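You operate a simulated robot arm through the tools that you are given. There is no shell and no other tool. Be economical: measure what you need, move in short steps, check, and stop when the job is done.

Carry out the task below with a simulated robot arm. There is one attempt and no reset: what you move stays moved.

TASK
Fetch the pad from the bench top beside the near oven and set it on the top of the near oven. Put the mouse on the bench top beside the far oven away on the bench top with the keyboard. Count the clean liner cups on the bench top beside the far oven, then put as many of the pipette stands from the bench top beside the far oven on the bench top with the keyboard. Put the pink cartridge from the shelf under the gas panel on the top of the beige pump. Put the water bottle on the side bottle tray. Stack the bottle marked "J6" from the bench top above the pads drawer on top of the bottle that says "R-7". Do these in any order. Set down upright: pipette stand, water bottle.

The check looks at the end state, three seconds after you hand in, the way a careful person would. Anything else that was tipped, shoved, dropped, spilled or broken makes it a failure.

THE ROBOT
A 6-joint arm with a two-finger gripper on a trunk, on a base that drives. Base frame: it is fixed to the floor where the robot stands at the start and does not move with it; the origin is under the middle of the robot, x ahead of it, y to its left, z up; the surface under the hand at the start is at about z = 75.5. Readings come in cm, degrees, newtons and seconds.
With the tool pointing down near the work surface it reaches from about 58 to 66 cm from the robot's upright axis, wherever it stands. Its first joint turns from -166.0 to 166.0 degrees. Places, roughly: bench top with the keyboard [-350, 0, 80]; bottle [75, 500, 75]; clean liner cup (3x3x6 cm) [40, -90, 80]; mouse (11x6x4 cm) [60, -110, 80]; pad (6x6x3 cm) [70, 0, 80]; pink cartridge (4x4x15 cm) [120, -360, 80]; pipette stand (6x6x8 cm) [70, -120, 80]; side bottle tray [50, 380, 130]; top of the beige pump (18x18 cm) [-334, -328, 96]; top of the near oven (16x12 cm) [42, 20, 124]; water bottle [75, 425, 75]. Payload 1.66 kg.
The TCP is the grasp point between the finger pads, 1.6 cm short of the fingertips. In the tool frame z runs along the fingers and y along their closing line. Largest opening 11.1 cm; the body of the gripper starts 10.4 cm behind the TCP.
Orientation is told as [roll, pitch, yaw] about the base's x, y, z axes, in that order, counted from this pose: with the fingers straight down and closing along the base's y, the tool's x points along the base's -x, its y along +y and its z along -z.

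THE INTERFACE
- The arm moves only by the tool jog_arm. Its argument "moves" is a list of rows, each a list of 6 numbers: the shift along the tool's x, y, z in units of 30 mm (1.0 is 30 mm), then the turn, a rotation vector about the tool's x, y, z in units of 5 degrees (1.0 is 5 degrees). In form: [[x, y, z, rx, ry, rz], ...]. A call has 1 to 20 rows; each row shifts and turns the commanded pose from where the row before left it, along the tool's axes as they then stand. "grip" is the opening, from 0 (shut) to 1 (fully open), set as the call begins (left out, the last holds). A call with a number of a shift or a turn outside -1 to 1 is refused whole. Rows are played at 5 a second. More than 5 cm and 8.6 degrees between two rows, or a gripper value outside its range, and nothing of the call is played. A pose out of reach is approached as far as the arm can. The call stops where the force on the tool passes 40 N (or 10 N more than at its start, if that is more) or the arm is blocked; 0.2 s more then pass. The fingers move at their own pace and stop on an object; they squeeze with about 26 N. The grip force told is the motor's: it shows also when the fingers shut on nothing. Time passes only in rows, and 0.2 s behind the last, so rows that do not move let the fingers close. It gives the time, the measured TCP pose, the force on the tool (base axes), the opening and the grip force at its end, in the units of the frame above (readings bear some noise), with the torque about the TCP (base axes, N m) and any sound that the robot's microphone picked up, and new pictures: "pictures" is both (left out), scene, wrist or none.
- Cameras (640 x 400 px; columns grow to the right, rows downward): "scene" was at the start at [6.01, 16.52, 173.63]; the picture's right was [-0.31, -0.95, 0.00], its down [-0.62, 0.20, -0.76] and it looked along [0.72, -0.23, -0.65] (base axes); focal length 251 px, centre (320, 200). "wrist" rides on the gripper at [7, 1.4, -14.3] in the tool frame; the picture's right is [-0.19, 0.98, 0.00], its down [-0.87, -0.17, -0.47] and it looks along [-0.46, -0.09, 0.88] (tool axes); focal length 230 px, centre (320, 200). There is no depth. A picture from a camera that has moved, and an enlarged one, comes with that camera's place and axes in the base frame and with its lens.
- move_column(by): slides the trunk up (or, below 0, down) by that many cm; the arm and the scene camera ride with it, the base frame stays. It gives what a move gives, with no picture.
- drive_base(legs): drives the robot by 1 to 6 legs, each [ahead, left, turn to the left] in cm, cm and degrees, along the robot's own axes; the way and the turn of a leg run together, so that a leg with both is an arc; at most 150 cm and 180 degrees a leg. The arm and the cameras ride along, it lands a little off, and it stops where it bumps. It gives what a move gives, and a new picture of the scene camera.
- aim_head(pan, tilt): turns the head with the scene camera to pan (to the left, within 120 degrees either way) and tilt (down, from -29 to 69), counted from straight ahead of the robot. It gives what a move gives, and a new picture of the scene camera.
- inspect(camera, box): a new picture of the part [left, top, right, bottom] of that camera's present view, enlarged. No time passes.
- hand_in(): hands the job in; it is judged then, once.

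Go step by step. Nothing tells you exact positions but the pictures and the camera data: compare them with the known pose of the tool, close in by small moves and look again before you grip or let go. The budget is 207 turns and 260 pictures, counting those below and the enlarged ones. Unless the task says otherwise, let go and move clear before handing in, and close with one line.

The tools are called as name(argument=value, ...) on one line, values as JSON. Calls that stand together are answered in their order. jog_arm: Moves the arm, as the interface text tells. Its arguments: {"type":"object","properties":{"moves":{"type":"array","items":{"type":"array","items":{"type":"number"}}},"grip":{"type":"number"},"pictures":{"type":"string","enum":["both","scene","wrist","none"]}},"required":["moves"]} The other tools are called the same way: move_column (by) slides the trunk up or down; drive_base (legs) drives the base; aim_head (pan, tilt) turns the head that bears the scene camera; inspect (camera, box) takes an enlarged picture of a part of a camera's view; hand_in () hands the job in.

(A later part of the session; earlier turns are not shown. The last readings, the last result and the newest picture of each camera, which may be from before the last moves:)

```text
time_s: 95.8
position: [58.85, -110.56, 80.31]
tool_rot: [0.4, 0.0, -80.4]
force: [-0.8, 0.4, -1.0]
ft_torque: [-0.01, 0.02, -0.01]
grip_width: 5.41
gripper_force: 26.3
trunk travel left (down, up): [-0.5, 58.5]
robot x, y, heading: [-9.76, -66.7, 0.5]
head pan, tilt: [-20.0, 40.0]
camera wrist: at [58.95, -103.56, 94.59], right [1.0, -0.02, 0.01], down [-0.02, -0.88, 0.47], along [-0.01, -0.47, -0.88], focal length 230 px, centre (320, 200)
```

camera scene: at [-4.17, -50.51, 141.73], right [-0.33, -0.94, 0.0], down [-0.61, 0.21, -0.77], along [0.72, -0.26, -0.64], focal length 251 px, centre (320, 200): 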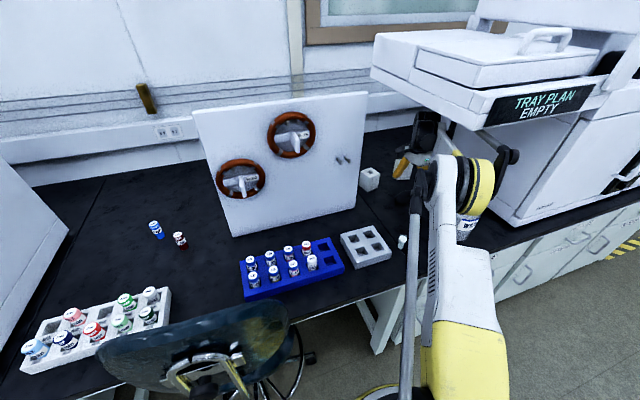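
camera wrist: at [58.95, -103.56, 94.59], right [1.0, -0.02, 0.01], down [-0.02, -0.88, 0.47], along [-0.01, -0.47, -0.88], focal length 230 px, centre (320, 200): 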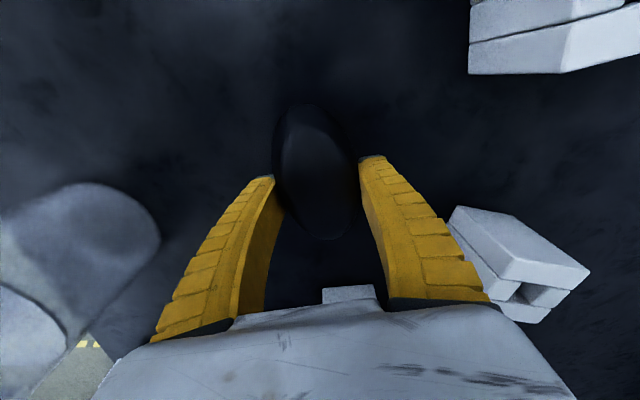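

The mouse is held. I'll lift it only slightly, staying under the tray, and carry it out by moving the base so the arm shape stays the same.

jog_arm(moves=[[0, 0, -0.6, 0, 0, 0], [0, 0, -0.8, 0, 0, 0], [0, 0, -0.8, 0, 0, 0]], pictures="none")

drive_base(legs=[[-10, 12, 0], [-45, 0, 0]])

inspect(camera="wrist", box=[0, 0, 640, 400])

```text
time_s: 96.6
position: [59.06, -110.59, 85.7]
tool_rot: [0.3, 0.1, -80.4]
force: [0.4, 0.3, -0.6]
ft_torque: [-0.01, 0.02, -0.01]
grip_width: 5.41
gripper_force: 26.2
trunk travel left (down, up): [-0.5, 58.5]
robot x, y, heading: [-10.12, -66.75, 0.3]
head pan, tilt: [-20.0, 40.0]
```

```text
time_s: 100.3
position: [4.29, -98.99, 86.84]
tool_rot: [0.4, 0.0, -80.3]
force: [0.3, -0.7, -0.6]
ft_torque: [0.01, -0.01, 0.01]
grip_width: 5.37
gripper_force: 25.5
trunk travel left (down, up): [-0.5, 58.5]
robot x, y, heading: [-65.19, -55.15, 0.7]
head pan, tilt: [-20.0, 40.0]
camera scene: at [-59.11, -39.02, 141.73], right [-0.33, -0.94, 0.0], down [-0.61, 0.21, -0.77], along [0.72, -0.25, -0.64], focal length 251 px, centre (320, 200)
```

scene: 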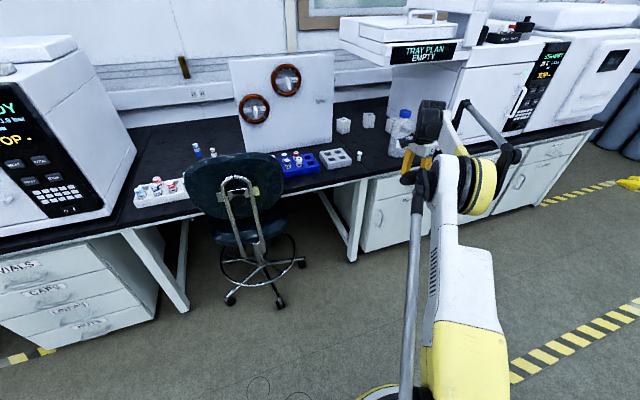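

```text
1.00 times, centred on (320, 200) of wrist (not enlarged: the box is as wide or as high as the picture)
camera zoom: at [4.24, -91.88, 101.16], right [1.0, -0.02, 0.01], down [-0.02, -0.88, 0.47], along [-0.01, -0.47, -0.88], focal length 230 px, centre (320, 200)
```

zoom: 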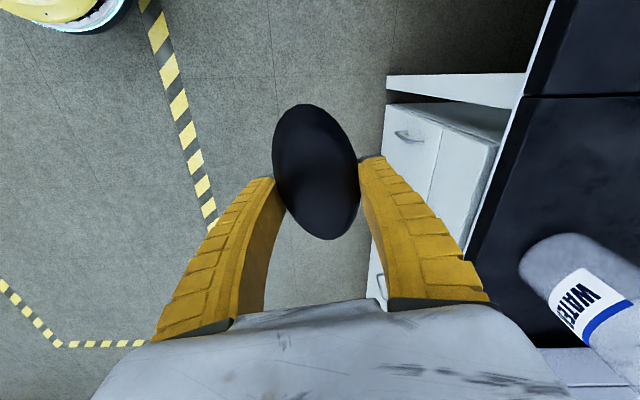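

The mouse is securely held. I'll back up, turn right to face the opposite bench and have a look.

drive_base(legs=[[-70, 0, 0], [0, 0, -90], [0, 0, -90]])

move_column(by=40)

aim_head(pan=0, tilt=25)

```text
time_s: 111.8
position: [-203.56, -11.92, 86.77]
tool_rot: [0.2, 0.0, 98.9]
force: [-0.3, 0.1, -1.4]
ft_torque: [0.0, -0.01, -0.02]
grip_width: 5.16
gripper_force: 26.0
trunk travel left (down, up): [-0.5, 58.5]
robot x, y, heading: [-135.27, -56.56, 180.2]
head pan, tilt: [-20.0, 40.0]
camera scene: at [-141.32, -72.34, 141.73], right [0.34, 0.94, 0.0], down [0.6, -0.22, -0.77], along [-0.72, 0.26, -0.64], focal length 251 px, centre (320, 200)
```

scene: 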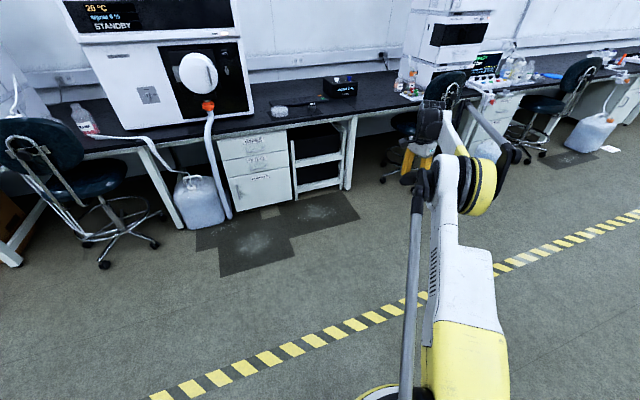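

```text
time_s: 115.7
position: [-203.71, -11.91, 126.95]
tool_rot: [0.2, 0.0, 98.9]
force: [0.1, 0.7, -0.6]
ft_torque: [0.02, -0.01, 0.02]
grip_width: 5.14
gripper_force: 25.9
trunk travel left (down, up): [-40.5, 18.5]
robot x, y, heading: [-135.1, -56.35, 179.9]
head pan, tilt: [-20.0, 40.0]
```

```text
time_s: 116.5
position: [-203.68, -11.93, 126.91]
tool_rot: [0.4, 0.0, 98.9]
force: [0.2, -1.1, -1.1]
ft_torque: [0.0, 0.02, -0.03]
grip_width: 5.11
gripper_force: 25.7
trunk travel left (down, up): [-40.5, 18.5]
robot x, y, heading: [-135.0, -56.47, 179.9]
head pan, tilt: [0.0, 25.0]
camera scene: at [-142.56, -75.23, 184.06], right [0.0, 1.0, 0.0], down [0.42, 0.0, -0.91], along [-0.91, 0.0, -0.42], focal length 251 px, centre (320, 200)
```

scene: 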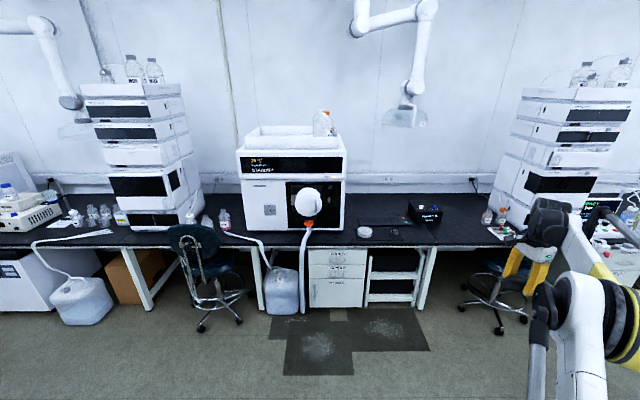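

inspect(camera="scene", box=[330, 190, 530, 260])

```text
3.20 times, centred on (430, 225) of scene
camera zoom: at [-142.56, -75.23, 184.06], right [0.0, 1.0, 0.0], down [0.42, 0.0, -0.91], along [-0.91, 0.0, -0.42], focal length 804 px, centre (-32, 120)
```

zoom: 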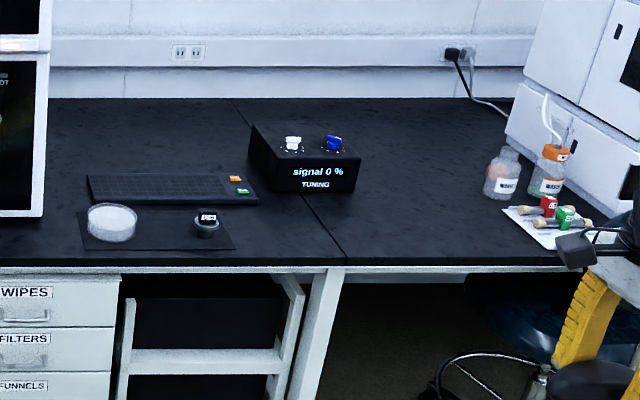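

The mouse is very slowly sliding in the grip, so I'll move promptly. The free spot is right of the mat and in front of the keyboard's right end, near (-307, -3).

drive_base(legs=[[103, -9, 0]])

aim_head(pan=-25, tilt=45)

inspect(camera="wrist", box=[0, 0, 640, 400])

```text
time_s: 121.8
position: [-305.63, -3.44, 126.81]
tool_rot: [0.3, 0.0, 99.3]
force: [0.4, 0.9, -1.2]
ft_torque: [0.0, 0.0, 0.0]
grip_width: 5.11
gripper_force: 25.8
trunk travel left (down, up): [-40.5, 18.5]
robot x, y, heading: [-236.88, -47.84, -179.6]
head pan, tilt: [0.0, 25.0]
camera scene: at [-244.05, -66.46, 184.06], right [0.0, 1.0, 0.0], down [0.42, 0.0, -0.91], along [-0.91, 0.0, -0.42], focal length 251 px, centre (320, 200)
```

scene: 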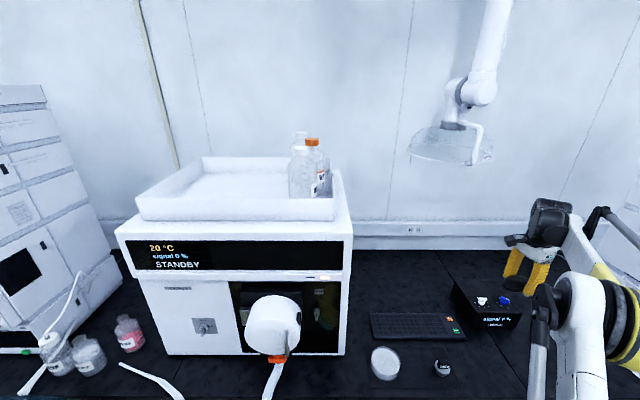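

```text
time_s: 122.6
position: [-305.62, -3.36, 126.86]
tool_rot: [0.3, 0.0, 99.3]
force: [-0.1, 0.6, -1.4]
ft_torque: [0.02, 0.0, -0.01]
grip_width: 5.11
gripper_force: 26.3
trunk travel left (down, up): [-40.5, 18.5]
robot x, y, heading: [-236.85, -47.56, -179.6]
head pan, tilt: [-25.0, 45.0]
camera scene: at [-242.18, -63.03, 181.01], right [0.42, 0.91, 0.0], down [0.64, -0.3, -0.71], along [-0.64, 0.3, -0.71], focal length 251 px, centre (320, 200)
```

scene: 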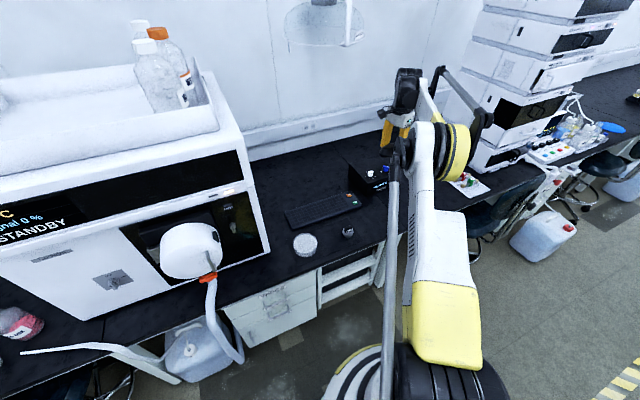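

```text
1.00 times, centred on (320, 200) of wrist (not enlarged: the box is as wide or as high as the picture)
camera zoom: at [-305.69, -10.72, 141.15], right [-1.0, 0.03, 0.01], down [0.03, 0.88, 0.47], along [0.01, 0.47, -0.88], focal length 230 px, centre (320, 200)
```

zoom: 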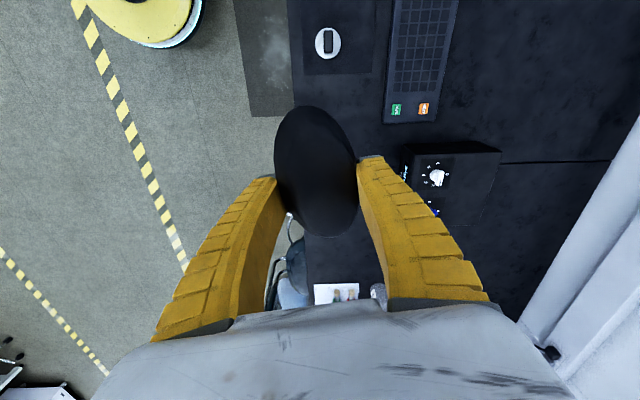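

jog_arm(moves=[[-0.06, 0.4, 0, 0, 0, 0], [-0.06, 0.4, 0, 0, 0, 0]], pictures="none")

move_column(by=-40)

inspect(camera="wrist", box=[0, 0, 640, 400])

inspect(camera="scene", box=[0, 0, 640, 400])

```text
time_s: 123.2
position: [-308.06, -3.56, 126.88]
tool_rot: [0.3, 0.0, 99.3]
force: [-0.6, 0.4, -0.9]
ft_torque: [0.03, 0.02, 0.0]
grip_width: 5.11
gripper_force: 25.7
trunk travel left (down, up): [-40.5, 18.5]
robot x, y, heading: [-236.77, -47.74, -179.7]
head pan, tilt: [-25.0, 45.0]
```

```text
time_s: 127.1
position: [-307.97, -3.52, 86.79]
tool_rot: [0.3, 0.0, 99.3]
force: [-0.2, -0.3, 0.2]
ft_torque: [0.02, 0.01, -0.01]
grip_width: 5.08
gripper_force: 25.8
trunk travel left (down, up): [-0.5, 58.5]
robot x, y, heading: [-236.91, -47.42, -179.8]
head pan, tilt: [-25.0, 45.0]
```

```text
1.00 times, centred on (320, 200) of wrist (not enlarged: the box is as wide or as high as the picture)
camera zoom: at [-308.05, -10.79, 101.14], right [-1.0, 0.03, 0.01], down [0.03, 0.88, 0.47], along [0.01, 0.47, -0.88], focal length 230 px, centre (320, 200)
```

zoom: 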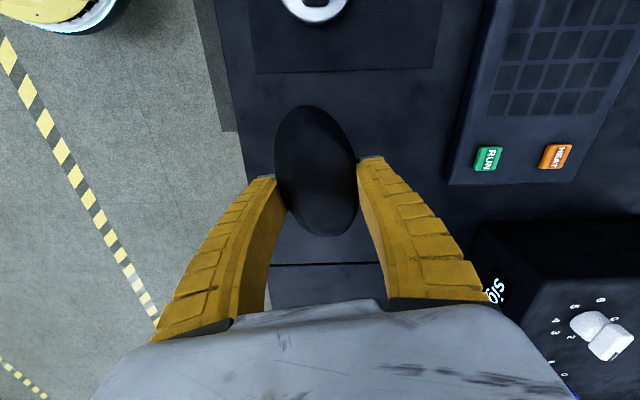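

```text
1.00 times, centred on (320, 200) of scene (not enlarged: the box is as wide or as high as the picture)
camera zoom: at [-242.16, -63.02, 141.01], right [0.42, 0.91, 0.0], down [0.64, -0.3, -0.71], along [-0.64, 0.3, -0.71], focal length 251 px, centre (320, 200)
```

zoom: 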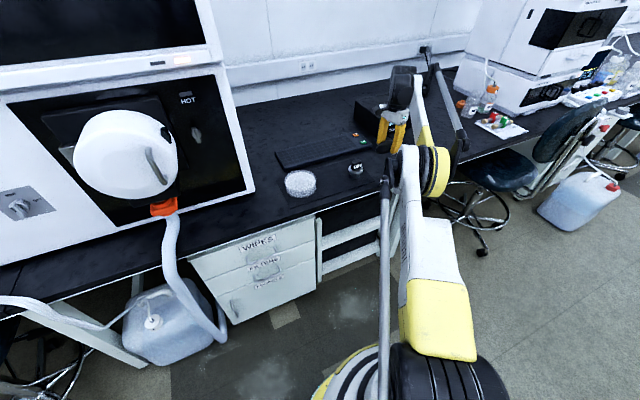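

jog_arm(moves=[[0, 0, 0.9, 0, 0, 0], [0, 0, 0.9, 0, 0, 0], [0, 0, 0.9, 0, 0, 0], [0, 0, 0.15, 0, 0, 0]], pictures="none")

jog_arm(moves=[[0, 0, 0.1, 0, 0, 0]], pictures="none")

jog_arm(moves=[[0, 0, 0.1, 0, 0, 0]], pictures="wrist")

```text
time_s: 128.1
position: [-307.89, -3.66, 78.19]
tool_rot: [0.4, 0.1, 99.4]
force: [-0.2, 0.3, -1.2]
ft_torque: [-0.01, 0.0, 0.0]
grip_width: 5.1
gripper_force: 25.7
trunk travel left (down, up): [-0.5, 58.5]
robot x, y, heading: [-237.1, -48.05, -180.1]
head pan, tilt: [-25.0, 45.0]
```

```text
time_s: 128.5
position: [-308.07, -3.65, 78.1]
tool_rot: [0.3, 0.0, 99.2]
force: [-1.3, 0.1, 6.8]
ft_torque: [0.0, 0.24, -0.02]
grip_width: 5.15
gripper_force: 26.2
trunk travel left (down, up): [-0.5, 58.5]
robot x, y, heading: [-236.61, -47.47, -179.7]
head pan, tilt: [-25.0, 45.0]
```

```text
time_s: 128.9
position: [-307.94, -3.65, 77.78]
tool_rot: [0.4, 0.0, 99.3]
force: [-2.9, 0.2, 14.9]
ft_torque: [-0.04, 0.48, 0.04]
grip_width: 5.41
gripper_force: 26.4
trunk travel left (down, up): [-0.5, 58.5]
robot x, y, heading: [-236.6, -47.31, -179.7]
head pan, tilt: [-25.0, 45.0]
camera wrist: at [-308.04, -10.92, 92.11], right [-1.0, 0.03, 0.01], down [0.03, 0.88, 0.47], along [0.01, 0.47, -0.88], focal length 230 px, centre (320, 200)
```

wrist: 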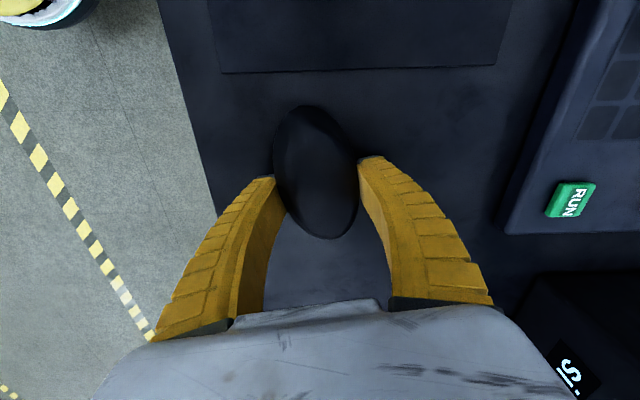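

Contact with the bench. I'll open and rise.

jog_arm(moves=[[0, 0, 0, 0, 0, 0], [0, 0, 0, 0, 0, 0], [0, 0, -0.5, 0, 0, 0], [0, 0, -1, 0, 0, 0], [0, 0, -1, 0, 0, 0], [0, 0, -1, 0, 0, 0]], grip=1, pictures="wrist")

```text
time_s: 130.3
position: [-307.82, -3.57, 88.2]
tool_rot: [0.3, 0.0, 99.3]
force: [0.1, 0.0, 0.1]
ft_torque: [0.02, -0.01, 0.01]
grip_width: 11.09
gripper_force: 0.1
trunk travel left (down, up): [-0.5, 58.5]
robot x, y, heading: [-237.17, -47.69, -179.9]
head pan, tilt: [-25.0, 45.0]
camera wrist: at [-307.93, -10.78, 102.51], right [-1.0, 0.03, 0.01], down [0.03, 0.88, 0.47], along [0.01, 0.47, -0.88], focal length 230 px, centre (320, 200)
```

wrist: 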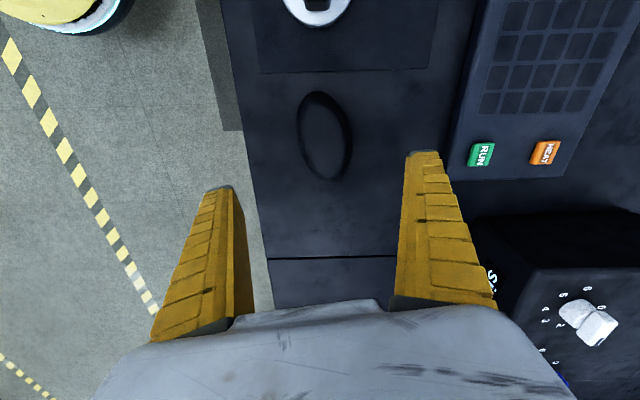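

The mouse is placed beside the keyboard. Now I'll go back for pipette stand A at about (70.8, -100.3), which is turned about 14°, and reorient the hand in free space on the way.

drive_base(legs=[[-100, 0, 0], [0, 0, 90], [0, 0, 90]])

jog_arm(moves=[[0, 0, 0, 0, 0, -1], [0, 0, 0, 0, 0, -1], [0, 0, 0, 0, 0, -1], [0, 0, 0, 0, 0, -1], [0, 0, 0, 0, 0, -1], [0, 0, 0, 0, 0, -1], [0, 0, 0, 0, 0, -1], [0, 0, 0, 0, 0, -1], [0, 0, 0, 0, 0, -1], [0, 0, 0, 0, 0, -1], [0, 0, 0, 0, 0, -1], [0, 0, 0, 0, 0, -1], [0, 0, 0, 0, 0, -1], [0, 0, 0, 0, 0, -1], [0, 0, 0, 0, 0, -1], [0, 0, 0, 0, 0, -1], [0, 0, 0, 0, 0, -1], [0, 0, 0, 0, 0, -1], [0, 0, 0, 0, 0, -0.9]], pictures="none")

```text
time_s: 143.0
position: [-66.31, -89.96, 88.13]
tool_rot: [0.3, 0.1, -81.0]
force: [-1.0, 0.1, 0.1]
ft_torque: [-0.03, 0.0, -0.04]
grip_width: 11.1
gripper_force: 0.1
trunk travel left (down, up): [-0.5, 58.5]
robot x, y, heading: [-136.8, -45.5, 0.0]
head pan, tilt: [-25.0, 45.0]
camera scene: at [-131.76, -30.08, 141.0], right [-0.42, -0.91, 0.0], down [-0.64, 0.3, -0.71], along [0.64, -0.3, -0.71], focal length 251 px, centre (320, 200)
```

scene: 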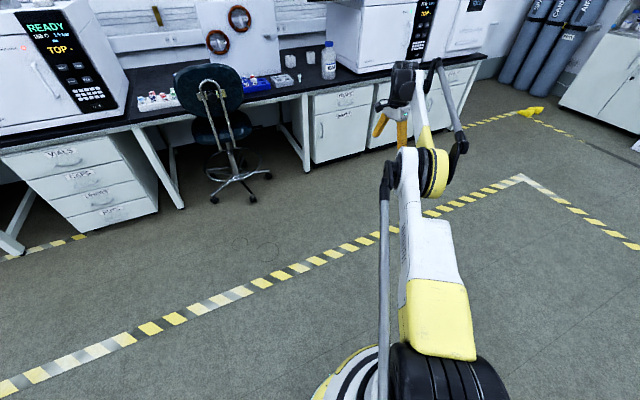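

```text
time_s: 147.0
position: [-66.35, -90.02, 88.18]
tool_rot: [0.0, -0.3, 13.6]
force: [0.4, -0.1, 0.6]
ft_torque: [-0.01, 0.02, 0.0]
grip_width: 11.1
gripper_force: 0.0
trunk travel left (down, up): [-0.5, 58.5]
robot x, y, heading: [-136.8, -45.58, -0.1]
head pan, tilt: [-25.0, 45.0]
```

jog_arm(moves=[[-0.735, 0.775, 0, 0, 0, 0], [-0.735, 0.775, 0, 0, 0, 0], [-0.735, 0.775, 0, 0, 0, 0], [-0.735, 0.775, 0, 0, 0, 0]], pictures="none")

drive_base(legs=[[75, -21.4, 0], [40, 0, 0]])

inspect(camera="wrist", box=[0, 0, 640, 400])

```text
time_s: 148.0
position: [-60.15, -78.82, 88.05]
tool_rot: [0.0, -0.3, 13.6]
force: [-0.2, -0.8, -0.6]
ft_torque: [0.02, -0.01, 0.0]
grip_width: 11.09
gripper_force: 0.0
out of reach, approached as far as the arm can: row 4
trunk travel left (down, up): [-0.5, 58.5]
robot x, y, heading: [-137.04, -45.5, -0.1]
head pan, tilt: [-25.0, 45.0]
```

```text
time_s: 154.3
position: [54.02, -99.77, 88.07]
tool_rot: [0.1, -0.4, 13.7]
force: [0.8, 0.2, -0.5]
ft_torque: [0.02, 0.01, -0.04]
grip_width: 11.08
gripper_force: 0.1
trunk travel left (down, up): [-0.5, 58.5]
robot x, y, heading: [-22.93, -66.87, 0.1]
head pan, tilt: [-25.0, 45.0]
camera scene: at [-17.8, -51.19, 141.0], right [-0.42, -0.91, 0.0], down [-0.64, 0.3, -0.71], along [0.64, -0.3, -0.71], focal length 251 px, centre (320, 200)
```

scene: 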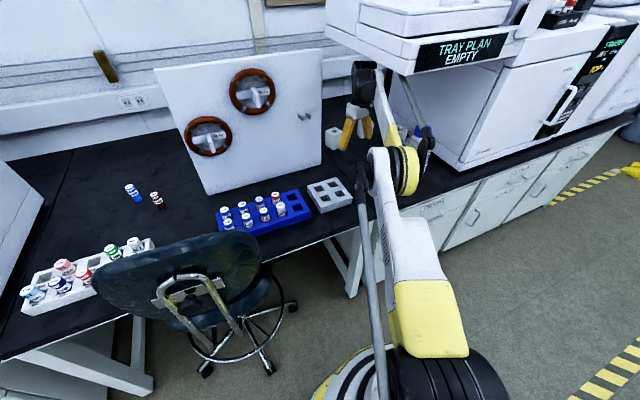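

```text
1.00 times, centred on (320, 200) of wrist (not enlarged: the box is as wide or as high as the picture)
camera zoom: at [46.79, -100.23, 102.32], right [-0.05, 1.0, 0.0], down [0.88, 0.04, 0.48], along [0.48, 0.02, -0.88], focal length 230 px, centre (320, 200)
```

zoom: 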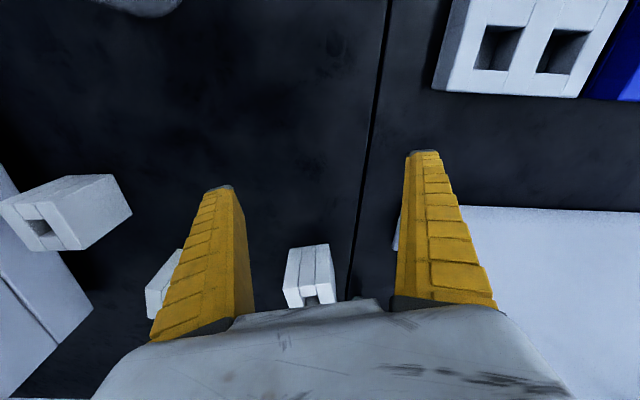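

drive_base(legs=[[11, 0, 0]])

inspect(camera="wrist", box=[0, 0, 640, 400])

```text
time_s: 155.5
position: [65.1, -99.52, 88.1]
tool_rot: [0.0, -0.3, 14.0]
force: [0.2, 0.3, 0.2]
ft_torque: [0.03, 0.01, 0.0]
grip_width: 11.09
gripper_force: 0.0
trunk travel left (down, up): [-0.5, 58.5]
robot x, y, heading: [-12.0, -67.01, 0.2]
head pan, tilt: [-25.0, 45.0]
camera scene: at [-6.83, -51.14, 141.0], right [-0.42, -0.91, 0.0], down [-0.64, 0.3, -0.71], along [0.64, -0.3, -0.71], focal length 251 px, centre (320, 200)
```

scene: 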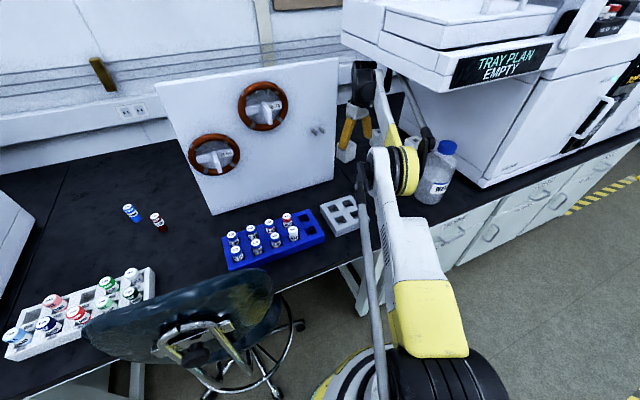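

```text
1.00 times, centred on (320, 200) of wrist (not enlarged: the box is as wide or as high as the picture)
camera zoom: at [57.86, -100.05, 102.31], right [-0.05, 1.0, 0.0], down [0.88, 0.04, 0.48], along [0.48, 0.02, -0.88], focal length 230 px, centre (320, 200)
```

zoom: 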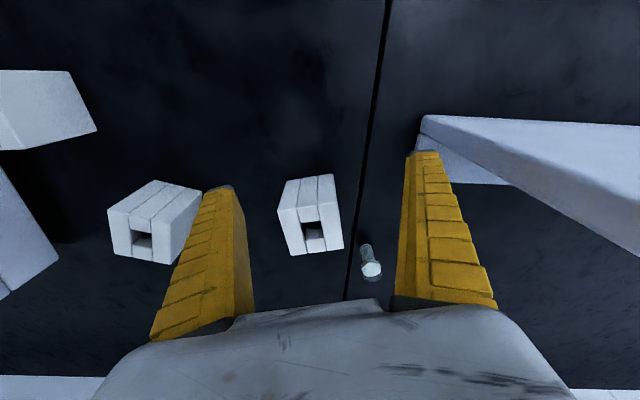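

drive_base(legs=[[6.6, -0.7, 0]])

inspect(camera="wrist", box=[0, 0, 640, 400])

```text
time_s: 156.5
position: [71.48, -100.2, 87.98]
tool_rot: [0.0, -0.3, 13.8]
force: [-0.6, -0.2, 0.3]
ft_torque: [-0.02, -0.01, -0.02]
grip_width: 11.08
gripper_force: 0.0
trunk travel left (down, up): [-0.5, 58.5]
robot x, y, heading: [-5.33, -67.54, 0.6]
head pan, tilt: [-25.0, 45.0]
camera scene: at [-0.3, -51.8, 141.0], right [-0.42, -0.91, 0.0], down [-0.64, 0.3, -0.71], along [0.64, -0.3, -0.71], focal length 251 px, centre (320, 200)
```

scene: 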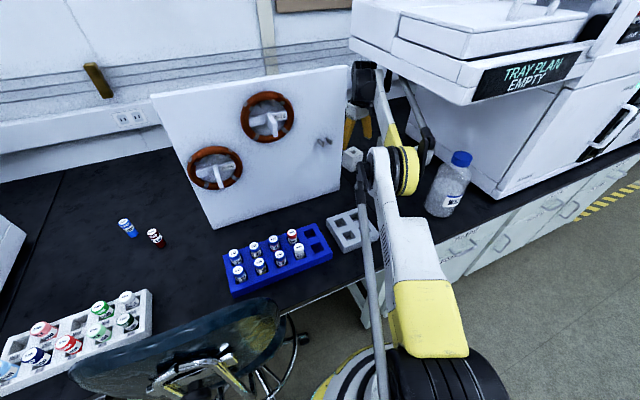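

```text
1.00 times, centred on (320, 200) of wrist (not enlarged: the box is as wide or as high as the picture)
camera zoom: at [64.37, -100.73, 102.3], right [-0.05, 1.0, 0.0], down [0.88, 0.04, 0.48], along [0.48, 0.02, -0.88], focal length 230 px, centre (320, 200)
```

zoom: 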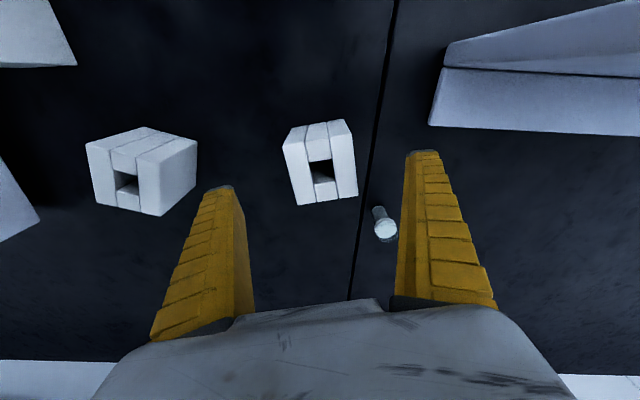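

jog_arm(moves=[[-0.23, 0, 0.8, 0, 0, 0], [0, 0, 0.8, 0, 0, 0], [0, 0, 0.75, 0, 0, 0]], pictures="wrist")

```text
time_s: 157.3
position: [72.27, -100.04, 81.08]
tool_rot: [0.0, -0.4, 13.8]
force: [0.6, -0.4, 0.1]
ft_torque: [-0.03, -0.02, -0.01]
grip_width: 11.09
gripper_force: 0.1
trunk travel left (down, up): [-0.5, 58.5]
robot x, y, heading: [-6.05, -67.51, 0.3]
head pan, tilt: [-25.0, 45.0]
camera wrist: at [65.05, -100.5, 95.34], right [-0.05, 1.0, 0.0], down [0.88, 0.04, 0.48], along [0.48, 0.02, -0.88], focal length 230 px, centre (320, 200)
```

wrist: 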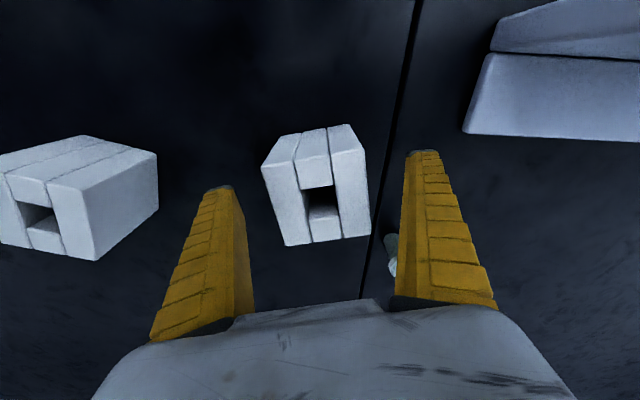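

jog_arm(moves=[[0, 0, 0, 0, 0, 0], [0, 0, 0, 0, 0, 0], [0, 0, 0, 0, 0, 0], [0, 0, -0.5, 0, 0, 0], [0, 0, -0.8, 0, 0, 0]], grip=0, pictures="wrist")

```text
time_s: 158.5
position: [72.21, -100.01, 84.98]
tool_rot: [0.0, -0.3, 13.8]
force: [0.3, -0.4, -3.5]
ft_torque: [-0.03, 0.02, -0.01]
grip_width: 5.78
gripper_force: 25.9
trunk travel left (down, up): [-0.5, 58.5]
robot x, y, heading: [-5.36, -67.49, 0.2]
head pan, tilt: [-25.0, 45.0]
camera wrist: at [65.05, -100.49, 99.2], right [-0.05, 1.0, 0.0], down [0.88, 0.04, 0.48], along [0.48, 0.02, -0.88], focal length 230 px, centre (320, 200)
```

wrist: 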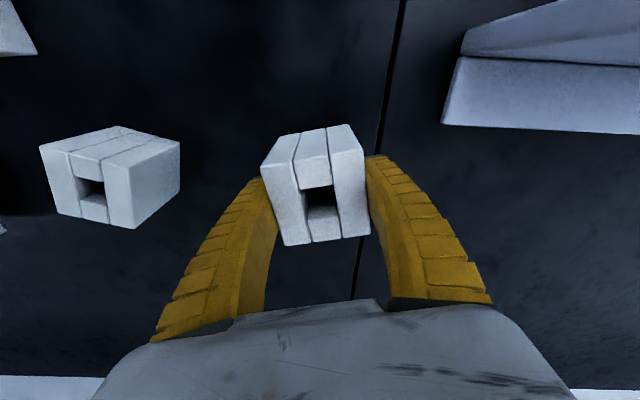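

The stand is held. I'll raise it to clear the front cup, back out straight and carry it to the keyboard bench.

jog_arm(moves=[[0, 0, -0.6, 0, 0, 0], [0, 0, -0.6, 0, 0, 0]], pictures="none")

drive_base(legs=[[-22, -3, 0], [-108, 0, 0], [0, 0, -90], [0, 0, -90]])

inspect(camera="wrist", box=[0, 0, 640, 400])

```text
time_s: 159.1
position: [71.55, -99.71, 88.46]
tool_rot: [0.0, -0.3, 13.8]
force: [-0.3, -0.5, -3.0]
ft_torque: [-0.01, -0.03, -0.02]
grip_width: 5.75
gripper_force: 26.1
out of reach, approached as far as the arm can: row 1, 2
trunk travel left (down, up): [-0.5, 58.5]
robot x, y, heading: [-5.46, -67.43, 0.5]
head pan, tilt: [-25.0, 45.0]
```

```text
time_s: 173.6
position: [-210.73, -32.75, 88.58]
tool_rot: [-0.1, -0.3, -169.2]
force: [0.9, 0.0, -2.8]
ft_torque: [0.02, 0.02, -0.02]
grip_width: 5.77
gripper_force: 26.0
trunk travel left (down, up): [-0.5, 58.5]
robot x, y, heading: [-135.25, -69.25, 177.2]
head pan, tilt: [-25.0, 45.0]
camera scene: at [-141.57, -84.32, 141.0], right [0.47, 0.88, 0.0], down [0.63, -0.33, -0.71], along [-0.62, 0.33, -0.71], focal length 251 px, centre (320, 200)
```

scene: 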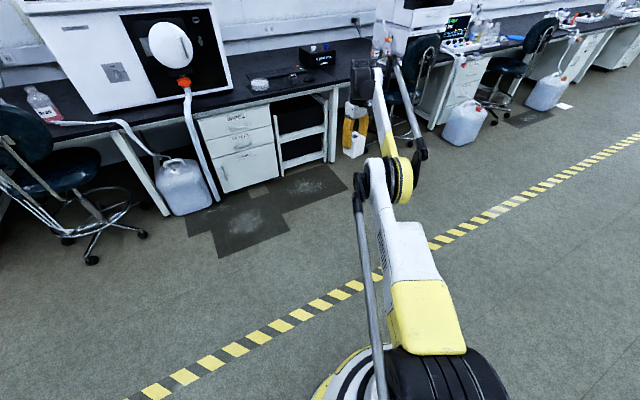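

```text
1.00 times, centred on (320, 200) of wrist (not enlarged: the box is as wide or as high as the picture)
camera zoom: at [-203.49, -32.91, 102.69], right [0.0, -1.0, 0.0], down [-0.88, 0.0, 0.48], along [-0.48, 0.0, -0.88], focal length 230 px, centre (320, 200)
```

zoom: 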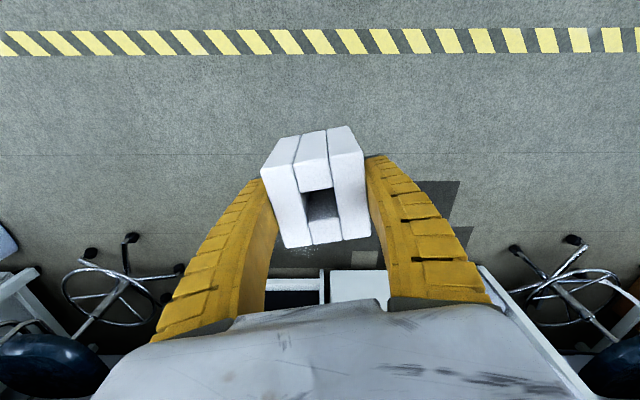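

drive_base(legs=[[0, 0, 2.8], [50, -43, 0], [42, 0, 0]])

inspect(camera="wrist", box=[0, 0, 640, 400])

```text
time_s: 179.9
position: [-306.62, 5.66, 88.42]
tool_rot: [0.0, -0.3, -166.2]
force: [0.2, -0.2, -1.9]
ft_torque: [0.0, -0.05, 0.02]
grip_width: 5.77
gripper_force: 26.1
trunk travel left (down, up): [-0.5, 58.5]
robot x, y, heading: [-229.27, -26.54, -179.4]
head pan, tilt: [-25.0, 45.0]
camera scene: at [-234.7, -41.89, 141.0], right [0.42, 0.91, 0.0], down [0.64, -0.29, -0.71], along [-0.64, 0.29, -0.71], focal length 251 px, centre (320, 200)
```

scene: 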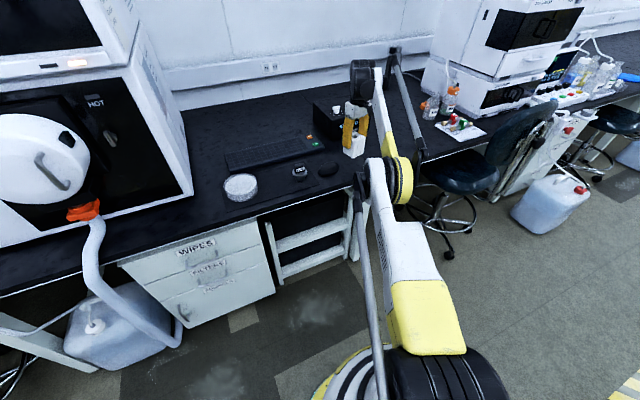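

```text
1.00 times, centred on (320, 200) of wrist (not enlarged: the box is as wide or as high as the picture)
camera zoom: at [-299.47, 5.9, 102.68], right [0.05, -1.0, 0.0], down [-0.88, -0.05, 0.48], along [-0.48, -0.03, -0.88], focal length 230 px, centre (320, 200)
```

zoom: 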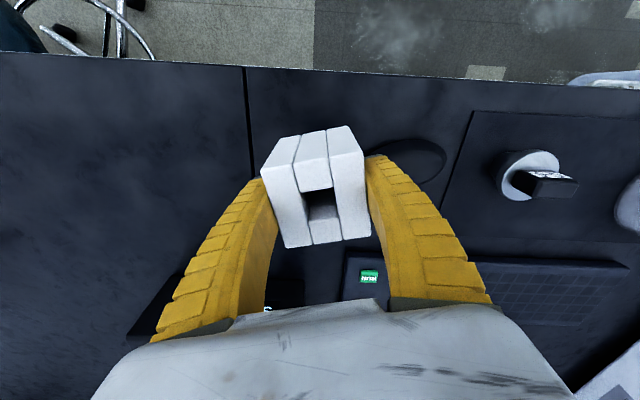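

inspect(camera="wrist", box=[110, 220, 410, 345])

inspect(camera="scene", box=[220, 80, 440, 218])

```text
2.13 times, centred on (260, 282) of wrist
camera zoom: at [-299.47, 5.9, 102.68], right [0.05, -1.0, 0.0], down [-0.88, -0.05, 0.48], along [-0.48, -0.03, -0.88], focal length 491 px, centre (448, 24)
```

zoom: 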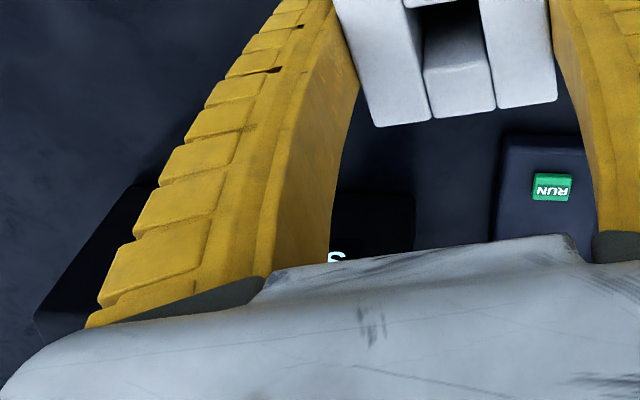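

```text
2.90 times, centred on (330, 149) of scene
camera zoom: at [-234.7, -41.89, 141.0], right [0.42, 0.91, 0.0], down [0.64, -0.29, -0.71], along [-0.64, 0.29, -0.71], focal length 728 px, centre (291, 348)
```

zoom: 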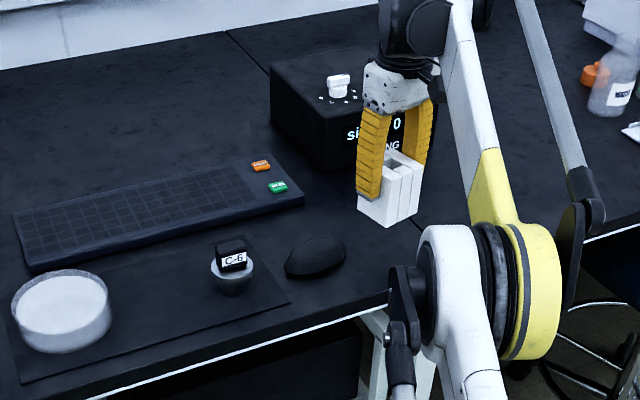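

drive_base(legs=[[11.8, -1.5, 0]])

jog_arm(moves=[[0, 0, 0.9, 0, 0, 0], [0, 0, 0.9, 0, 0, 0], [0, 0, 0.4, 0, 0, 0]], pictures="wrist")

```text
time_s: 181.2
position: [-318.55, 7.22, 88.55]
tool_rot: [0.0, -0.3, -166.0]
force: [-0.8, -0.1, -3.1]
ft_torque: [0.0, -0.01, 0.0]
grip_width: 5.76
gripper_force: 26.1
trunk travel left (down, up): [-0.5, 58.5]
robot x, y, heading: [-241.09, -25.04, -179.8]
head pan, tilt: [-25.0, 45.0]
camera scene: at [-246.64, -40.44, 141.0], right [0.42, 0.91, 0.0], down [0.64, -0.3, -0.71], along [-0.64, 0.29, -0.71], focal length 251 px, centre (320, 200)
```

scene: 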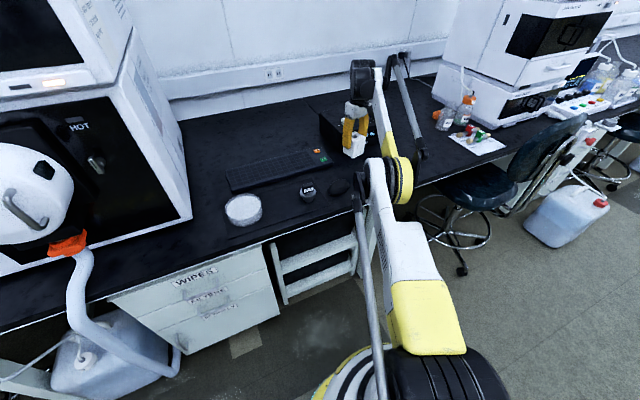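

```text
time_s: 182.0
position: [-318.92, 7.35, 81.85]
tool_rot: [0.0, -0.4, -166.1]
force: [0.7, 0.2, -1.8]
ft_torque: [0.0, 0.0, 0.01]
grip_width: 5.74
gripper_force: 25.8
out of reach, approached as far as the arm can: row 1
trunk travel left (down, up): [-0.5, 58.5]
robot x, y, heading: [-241.25, -24.74, -179.7]
head pan, tilt: [-25.0, 45.0]
camera wrist: at [-311.72, 7.6, 96.12], right [0.05, -1.0, 0.0], down [-0.88, -0.04, 0.48], along [-0.48, -0.03, -0.88], focal length 230 px, centre (320, 200)
```

wrist: 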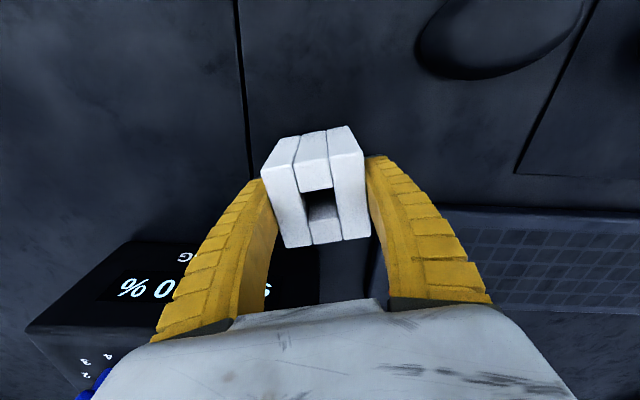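

jog_arm(moves=[[0, 0, 0.15, 0, 0, 0]], pictures="none")

jog_arm(moves=[[0, 0, 0.1, 0, 0, 0]], pictures="none")

jog_arm(moves=[[0, 0, 0.08, 0, 0, 0]], pictures="none")

```text
time_s: 182.4
position: [-318.97, 7.37, 81.5]
tool_rot: [0.1, -0.4, -166.1]
force: [0.1, 0.3, -3.2]
ft_torque: [0.02, 0.0, -0.04]
grip_width: 5.76
gripper_force: 25.9
trunk travel left (down, up): [-0.5, 58.5]
robot x, y, heading: [-241.35, -24.85, -179.7]
head pan, tilt: [-25.0, 45.0]
```

```text
time_s: 182.8
position: [-318.99, 7.38, 81.15]
tool_rot: [0.0, -0.4, -166.0]
force: [-0.2, -0.1, -1.7]
ft_torque: [-0.02, 0.01, -0.02]
grip_width: 5.79
gripper_force: 25.6
trunk travel left (down, up): [-0.5, 58.5]
robot x, y, heading: [-241.16, -25.07, -179.8]
head pan, tilt: [-25.0, 45.0]
```

```text
time_s: 183.2
position: [-318.75, 7.22, 81.16]
tool_rot: [-0.1, -0.4, -166.1]
force: [-3.7, 2.2, 12.7]
ft_torque: [0.09, -0.18, 0.07]
grip_width: 5.81
gripper_force: 25.9
trunk travel left (down, up): [-0.5, 58.5]
robot x, y, heading: [-241.41, -25.06, -179.6]
head pan, tilt: [-25.0, 45.0]
```

Contact with the bench. I'll open modestly and rise.

jog_arm(moves=[[0, 0, 0, 0, 0, 0], [0, 0, 0, 0, 0, 0], [0, 0, -0.5, 0, 0, 0], [0, 0, -1, 0, 0, 0], [0, 0, -1, 0, 0, 0]], grip=0.75, pictures="wrist")

```text
time_s: 184.4
position: [-318.73, 7.16, 88.52]
tool_rot: [0.0, -0.4, -166.1]
force: [-0.4, 0.3, 0.0]
ft_torque: [-0.02, 0.0, 0.0]
grip_width: 8.44
gripper_force: 1.2
trunk travel left (down, up): [-0.5, 58.5]
robot x, y, heading: [-241.07, -25.57, -179.7]
head pan, tilt: [-25.0, 45.0]
camera wrist: at [-311.44, 7.4, 102.72], right [0.05, -1.0, 0.0], down [-0.88, -0.04, 0.48], along [-0.48, -0.03, -0.88], focal length 230 px, centre (320, 200)
```

wrist: 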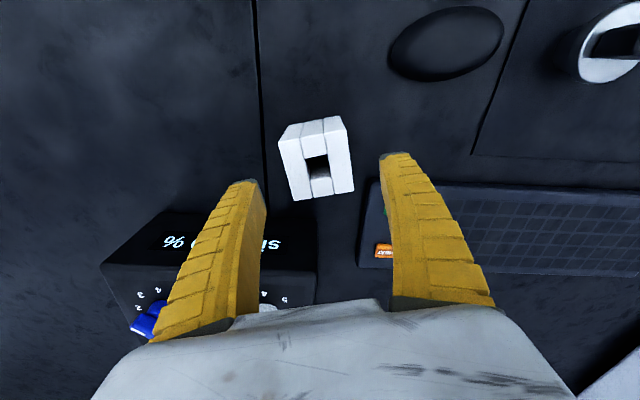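

Stand 1 is placed. I'll go back, raise the trunk and verify the cup count by looking behind the panel.

drive_base(legs=[[-105, 0, 0], [0, 0, 90], [0, 0, 90], [75, 0, 0]])

move_column(by=40)

aim_head(pan=-20, tilt=30)

inspect(camera="wrist", box=[0, 0, 640, 400])

```text
time_s: 201.1
position: [16.06, -50.06, 88.41]
tool_rot: [0.0, -0.4, 16.4]
force: [0.5, 0.1, 1.6]
ft_torque: [0.04, 0.0, -0.02]
grip_width: 8.46
gripper_force: 0.7
trunk travel left (down, up): [-0.5, 58.5]
robot x, y, heading: [-62.49, -21.3, 3.0]
head pan, tilt: [-25.0, 45.0]
camera scene: at [-58.02, -5.52, 141.0], right [-0.38, -0.93, 0.0], down [-0.66, 0.27, -0.71], along [0.66, -0.27, -0.71], focal length 251 px, centre (320, 200)
```

scene: 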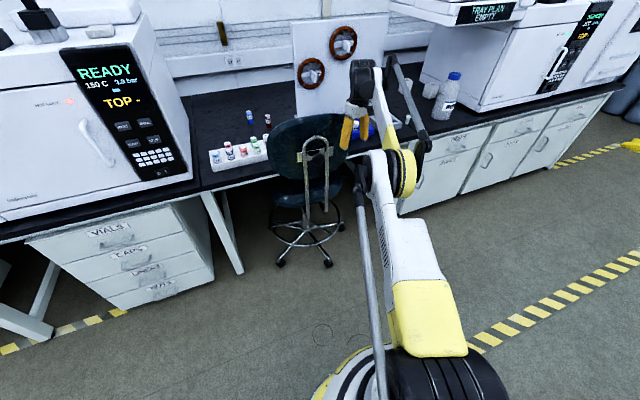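

```text
time_s: 204.9
position: [16.17, -50.09, 128.43]
tool_rot: [0.0, -0.5, 16.4]
force: [-0.2, 0.6, 0.2]
ft_torque: [-0.03, 0.02, 0.01]
grip_width: 8.45
gripper_force: 1.3
trunk travel left (down, up): [-40.5, 18.5]
robot x, y, heading: [-62.8, -21.34, 2.9]
head pan, tilt: [-25.0, 45.0]
```

```text
time_s: 205.7
position: [16.14, -50.16, 128.55]
tool_rot: [0.0, -0.4, 16.4]
force: [-0.3, 0.1, -0.3]
ft_torque: [-0.03, 0.02, 0.01]
grip_width: 8.47
gripper_force: 0.2
trunk travel left (down, up): [-40.5, 18.5]
robot x, y, heading: [-62.65, -21.29, 2.8]
head pan, tilt: [-20.0, 30.0]
camera scene: at [-56.91, -5.13, 183.26], right [-0.29, -0.96, 0.0], down [-0.48, 0.15, -0.87], along [0.83, -0.25, -0.5], focal length 251 px, centre (320, 200)
```

scene: 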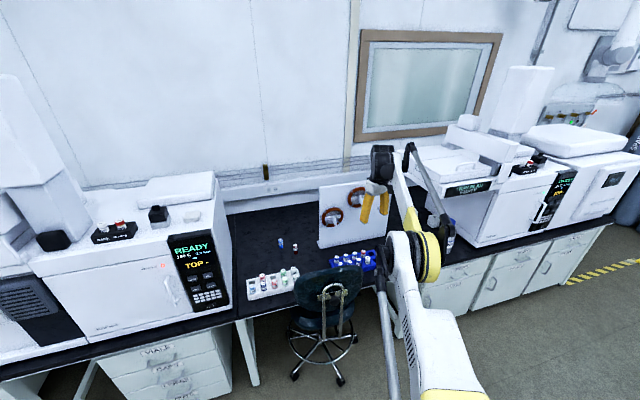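

```text
1.00 times, centred on (320, 200) of wrist (not enlarged: the box is as wide or as high as the picture)
camera zoom: at [9.0, -50.92, 142.69], right [-0.1, 1.0, 0.0], down [0.87, 0.08, 0.48], along [0.48, 0.05, -0.88], focal length 230 px, centre (320, 200)
```

zoom: 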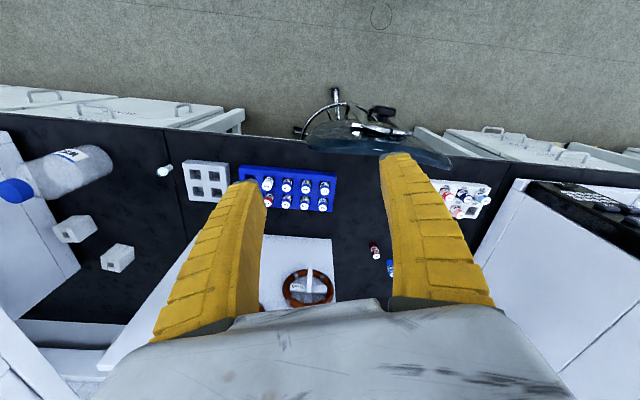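

jog_arm(moves=[[-0.3, 1, 0, 0, 0, 0], [-0.3, 1, 0, 0, 0, 0], [-0.3, 1, 0, 0, 0, 0], [-0.3, 1, 0, 0, 0, 0], [-0.3, 1, 0, 0, 0, 0], [-0.3, 1, 0, 0, 0, 0], [-0.3, 1, 0, 0, 0, 0], [-0.3, 1, 0, 0, 0, 0], [-0.3, 1, 0, 0, 0, 0]], pictures="none")

drive_base(legs=[[0, -45, -2.9], [46, 0, 0]])

inspect(camera="wrist", box=[0, 0, 640, 400])

```text
time_s: 207.7
position: [16.12, -21.96, 128.52]
tool_rot: [0.0, -0.3, 16.4]
force: [0.0, 0.2, -0.4]
ft_torque: [-0.08, 0.02, 0.01]
grip_width: 8.46
gripper_force: 1.4
trunk travel left (down, up): [-40.5, 18.5]
robot x, y, heading: [-62.73, -21.41, 3.1]
head pan, tilt: [-20.0, 30.0]
```

```text
time_s: 212.9
position: [64.01, -70.8, 128.59]
tool_rot: [-0.1, -0.3, 13.9]
force: [-0.2, -0.5, -1.4]
ft_torque: [0.0, 0.01, -0.02]
grip_width: 8.45
gripper_force: 1.0
trunk travel left (down, up): [-40.5, 18.5]
robot x, y, heading: [-15.01, -66.68, 0.2]
head pan, tilt: [-20.0, 30.0]
camera scene: at [-8.27, -50.68, 183.26], right [-0.34, -0.94, 0.0], down [-0.47, 0.17, -0.87], along [0.82, -0.29, -0.5], focal length 251 px, centre (320, 200)
```

scene: 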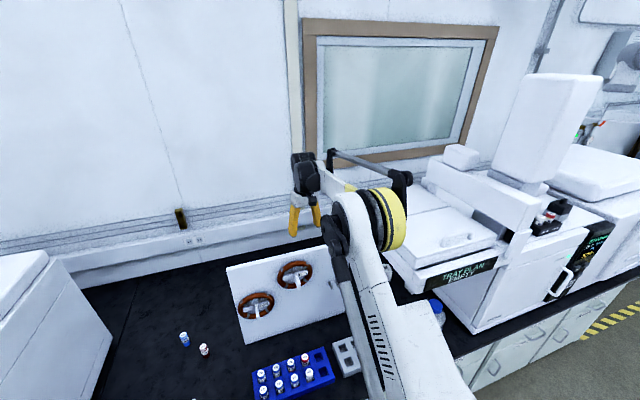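

```text
1.00 times, centred on (320, 200) of wrist (not enlarged: the box is as wide or as high as the picture)
camera zoom: at [56.83, -71.38, 142.8], right [-0.05, 1.0, 0.0], down [0.88, 0.05, 0.48], along [0.48, 0.03, -0.88], focal length 230 px, centre (320, 200)
```

zoom: 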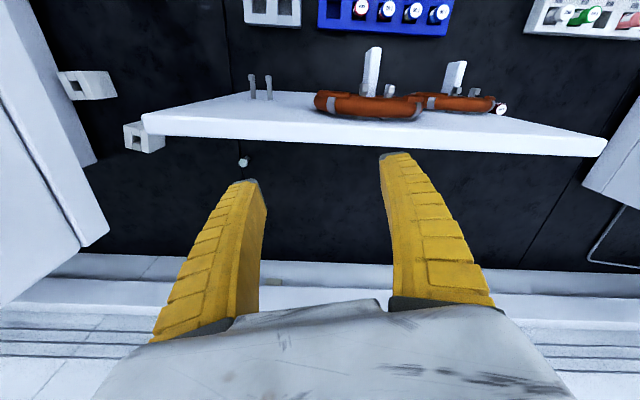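

jog_arm(moves=[[0, 1, 0, 0, 0, 0], [0, 1, 0, 0, 0, 0], [0, 1, 0, 0, 0, 0], [0, 1, 0, 0, 0, 0]], grip=1, pictures="wrist")

```text
time_s: 213.9
position: [61.12, -58.95, 128.77]
tool_rot: [-0.1, -0.4, 13.9]
force: [0.5, 0.0, -0.2]
ft_torque: [0.01, -0.02, 0.01]
grip_width: 11.09
gripper_force: 0.1
trunk travel left (down, up): [-40.5, 18.5]
robot x, y, heading: [-14.74, -66.64, 0.5]
head pan, tilt: [-20.0, 30.0]
camera wrist: at [53.97, -59.56, 142.86], right [-0.05, 1.0, 0.0], down [0.88, 0.05, 0.48], along [0.48, 0.02, -0.88], focal length 230 px, centre (320, 200)
```

wrist: 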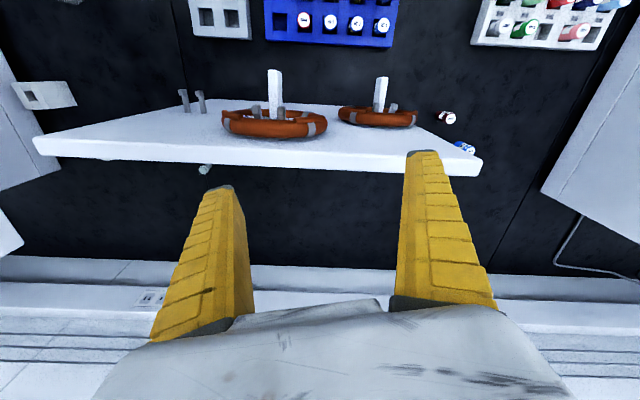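

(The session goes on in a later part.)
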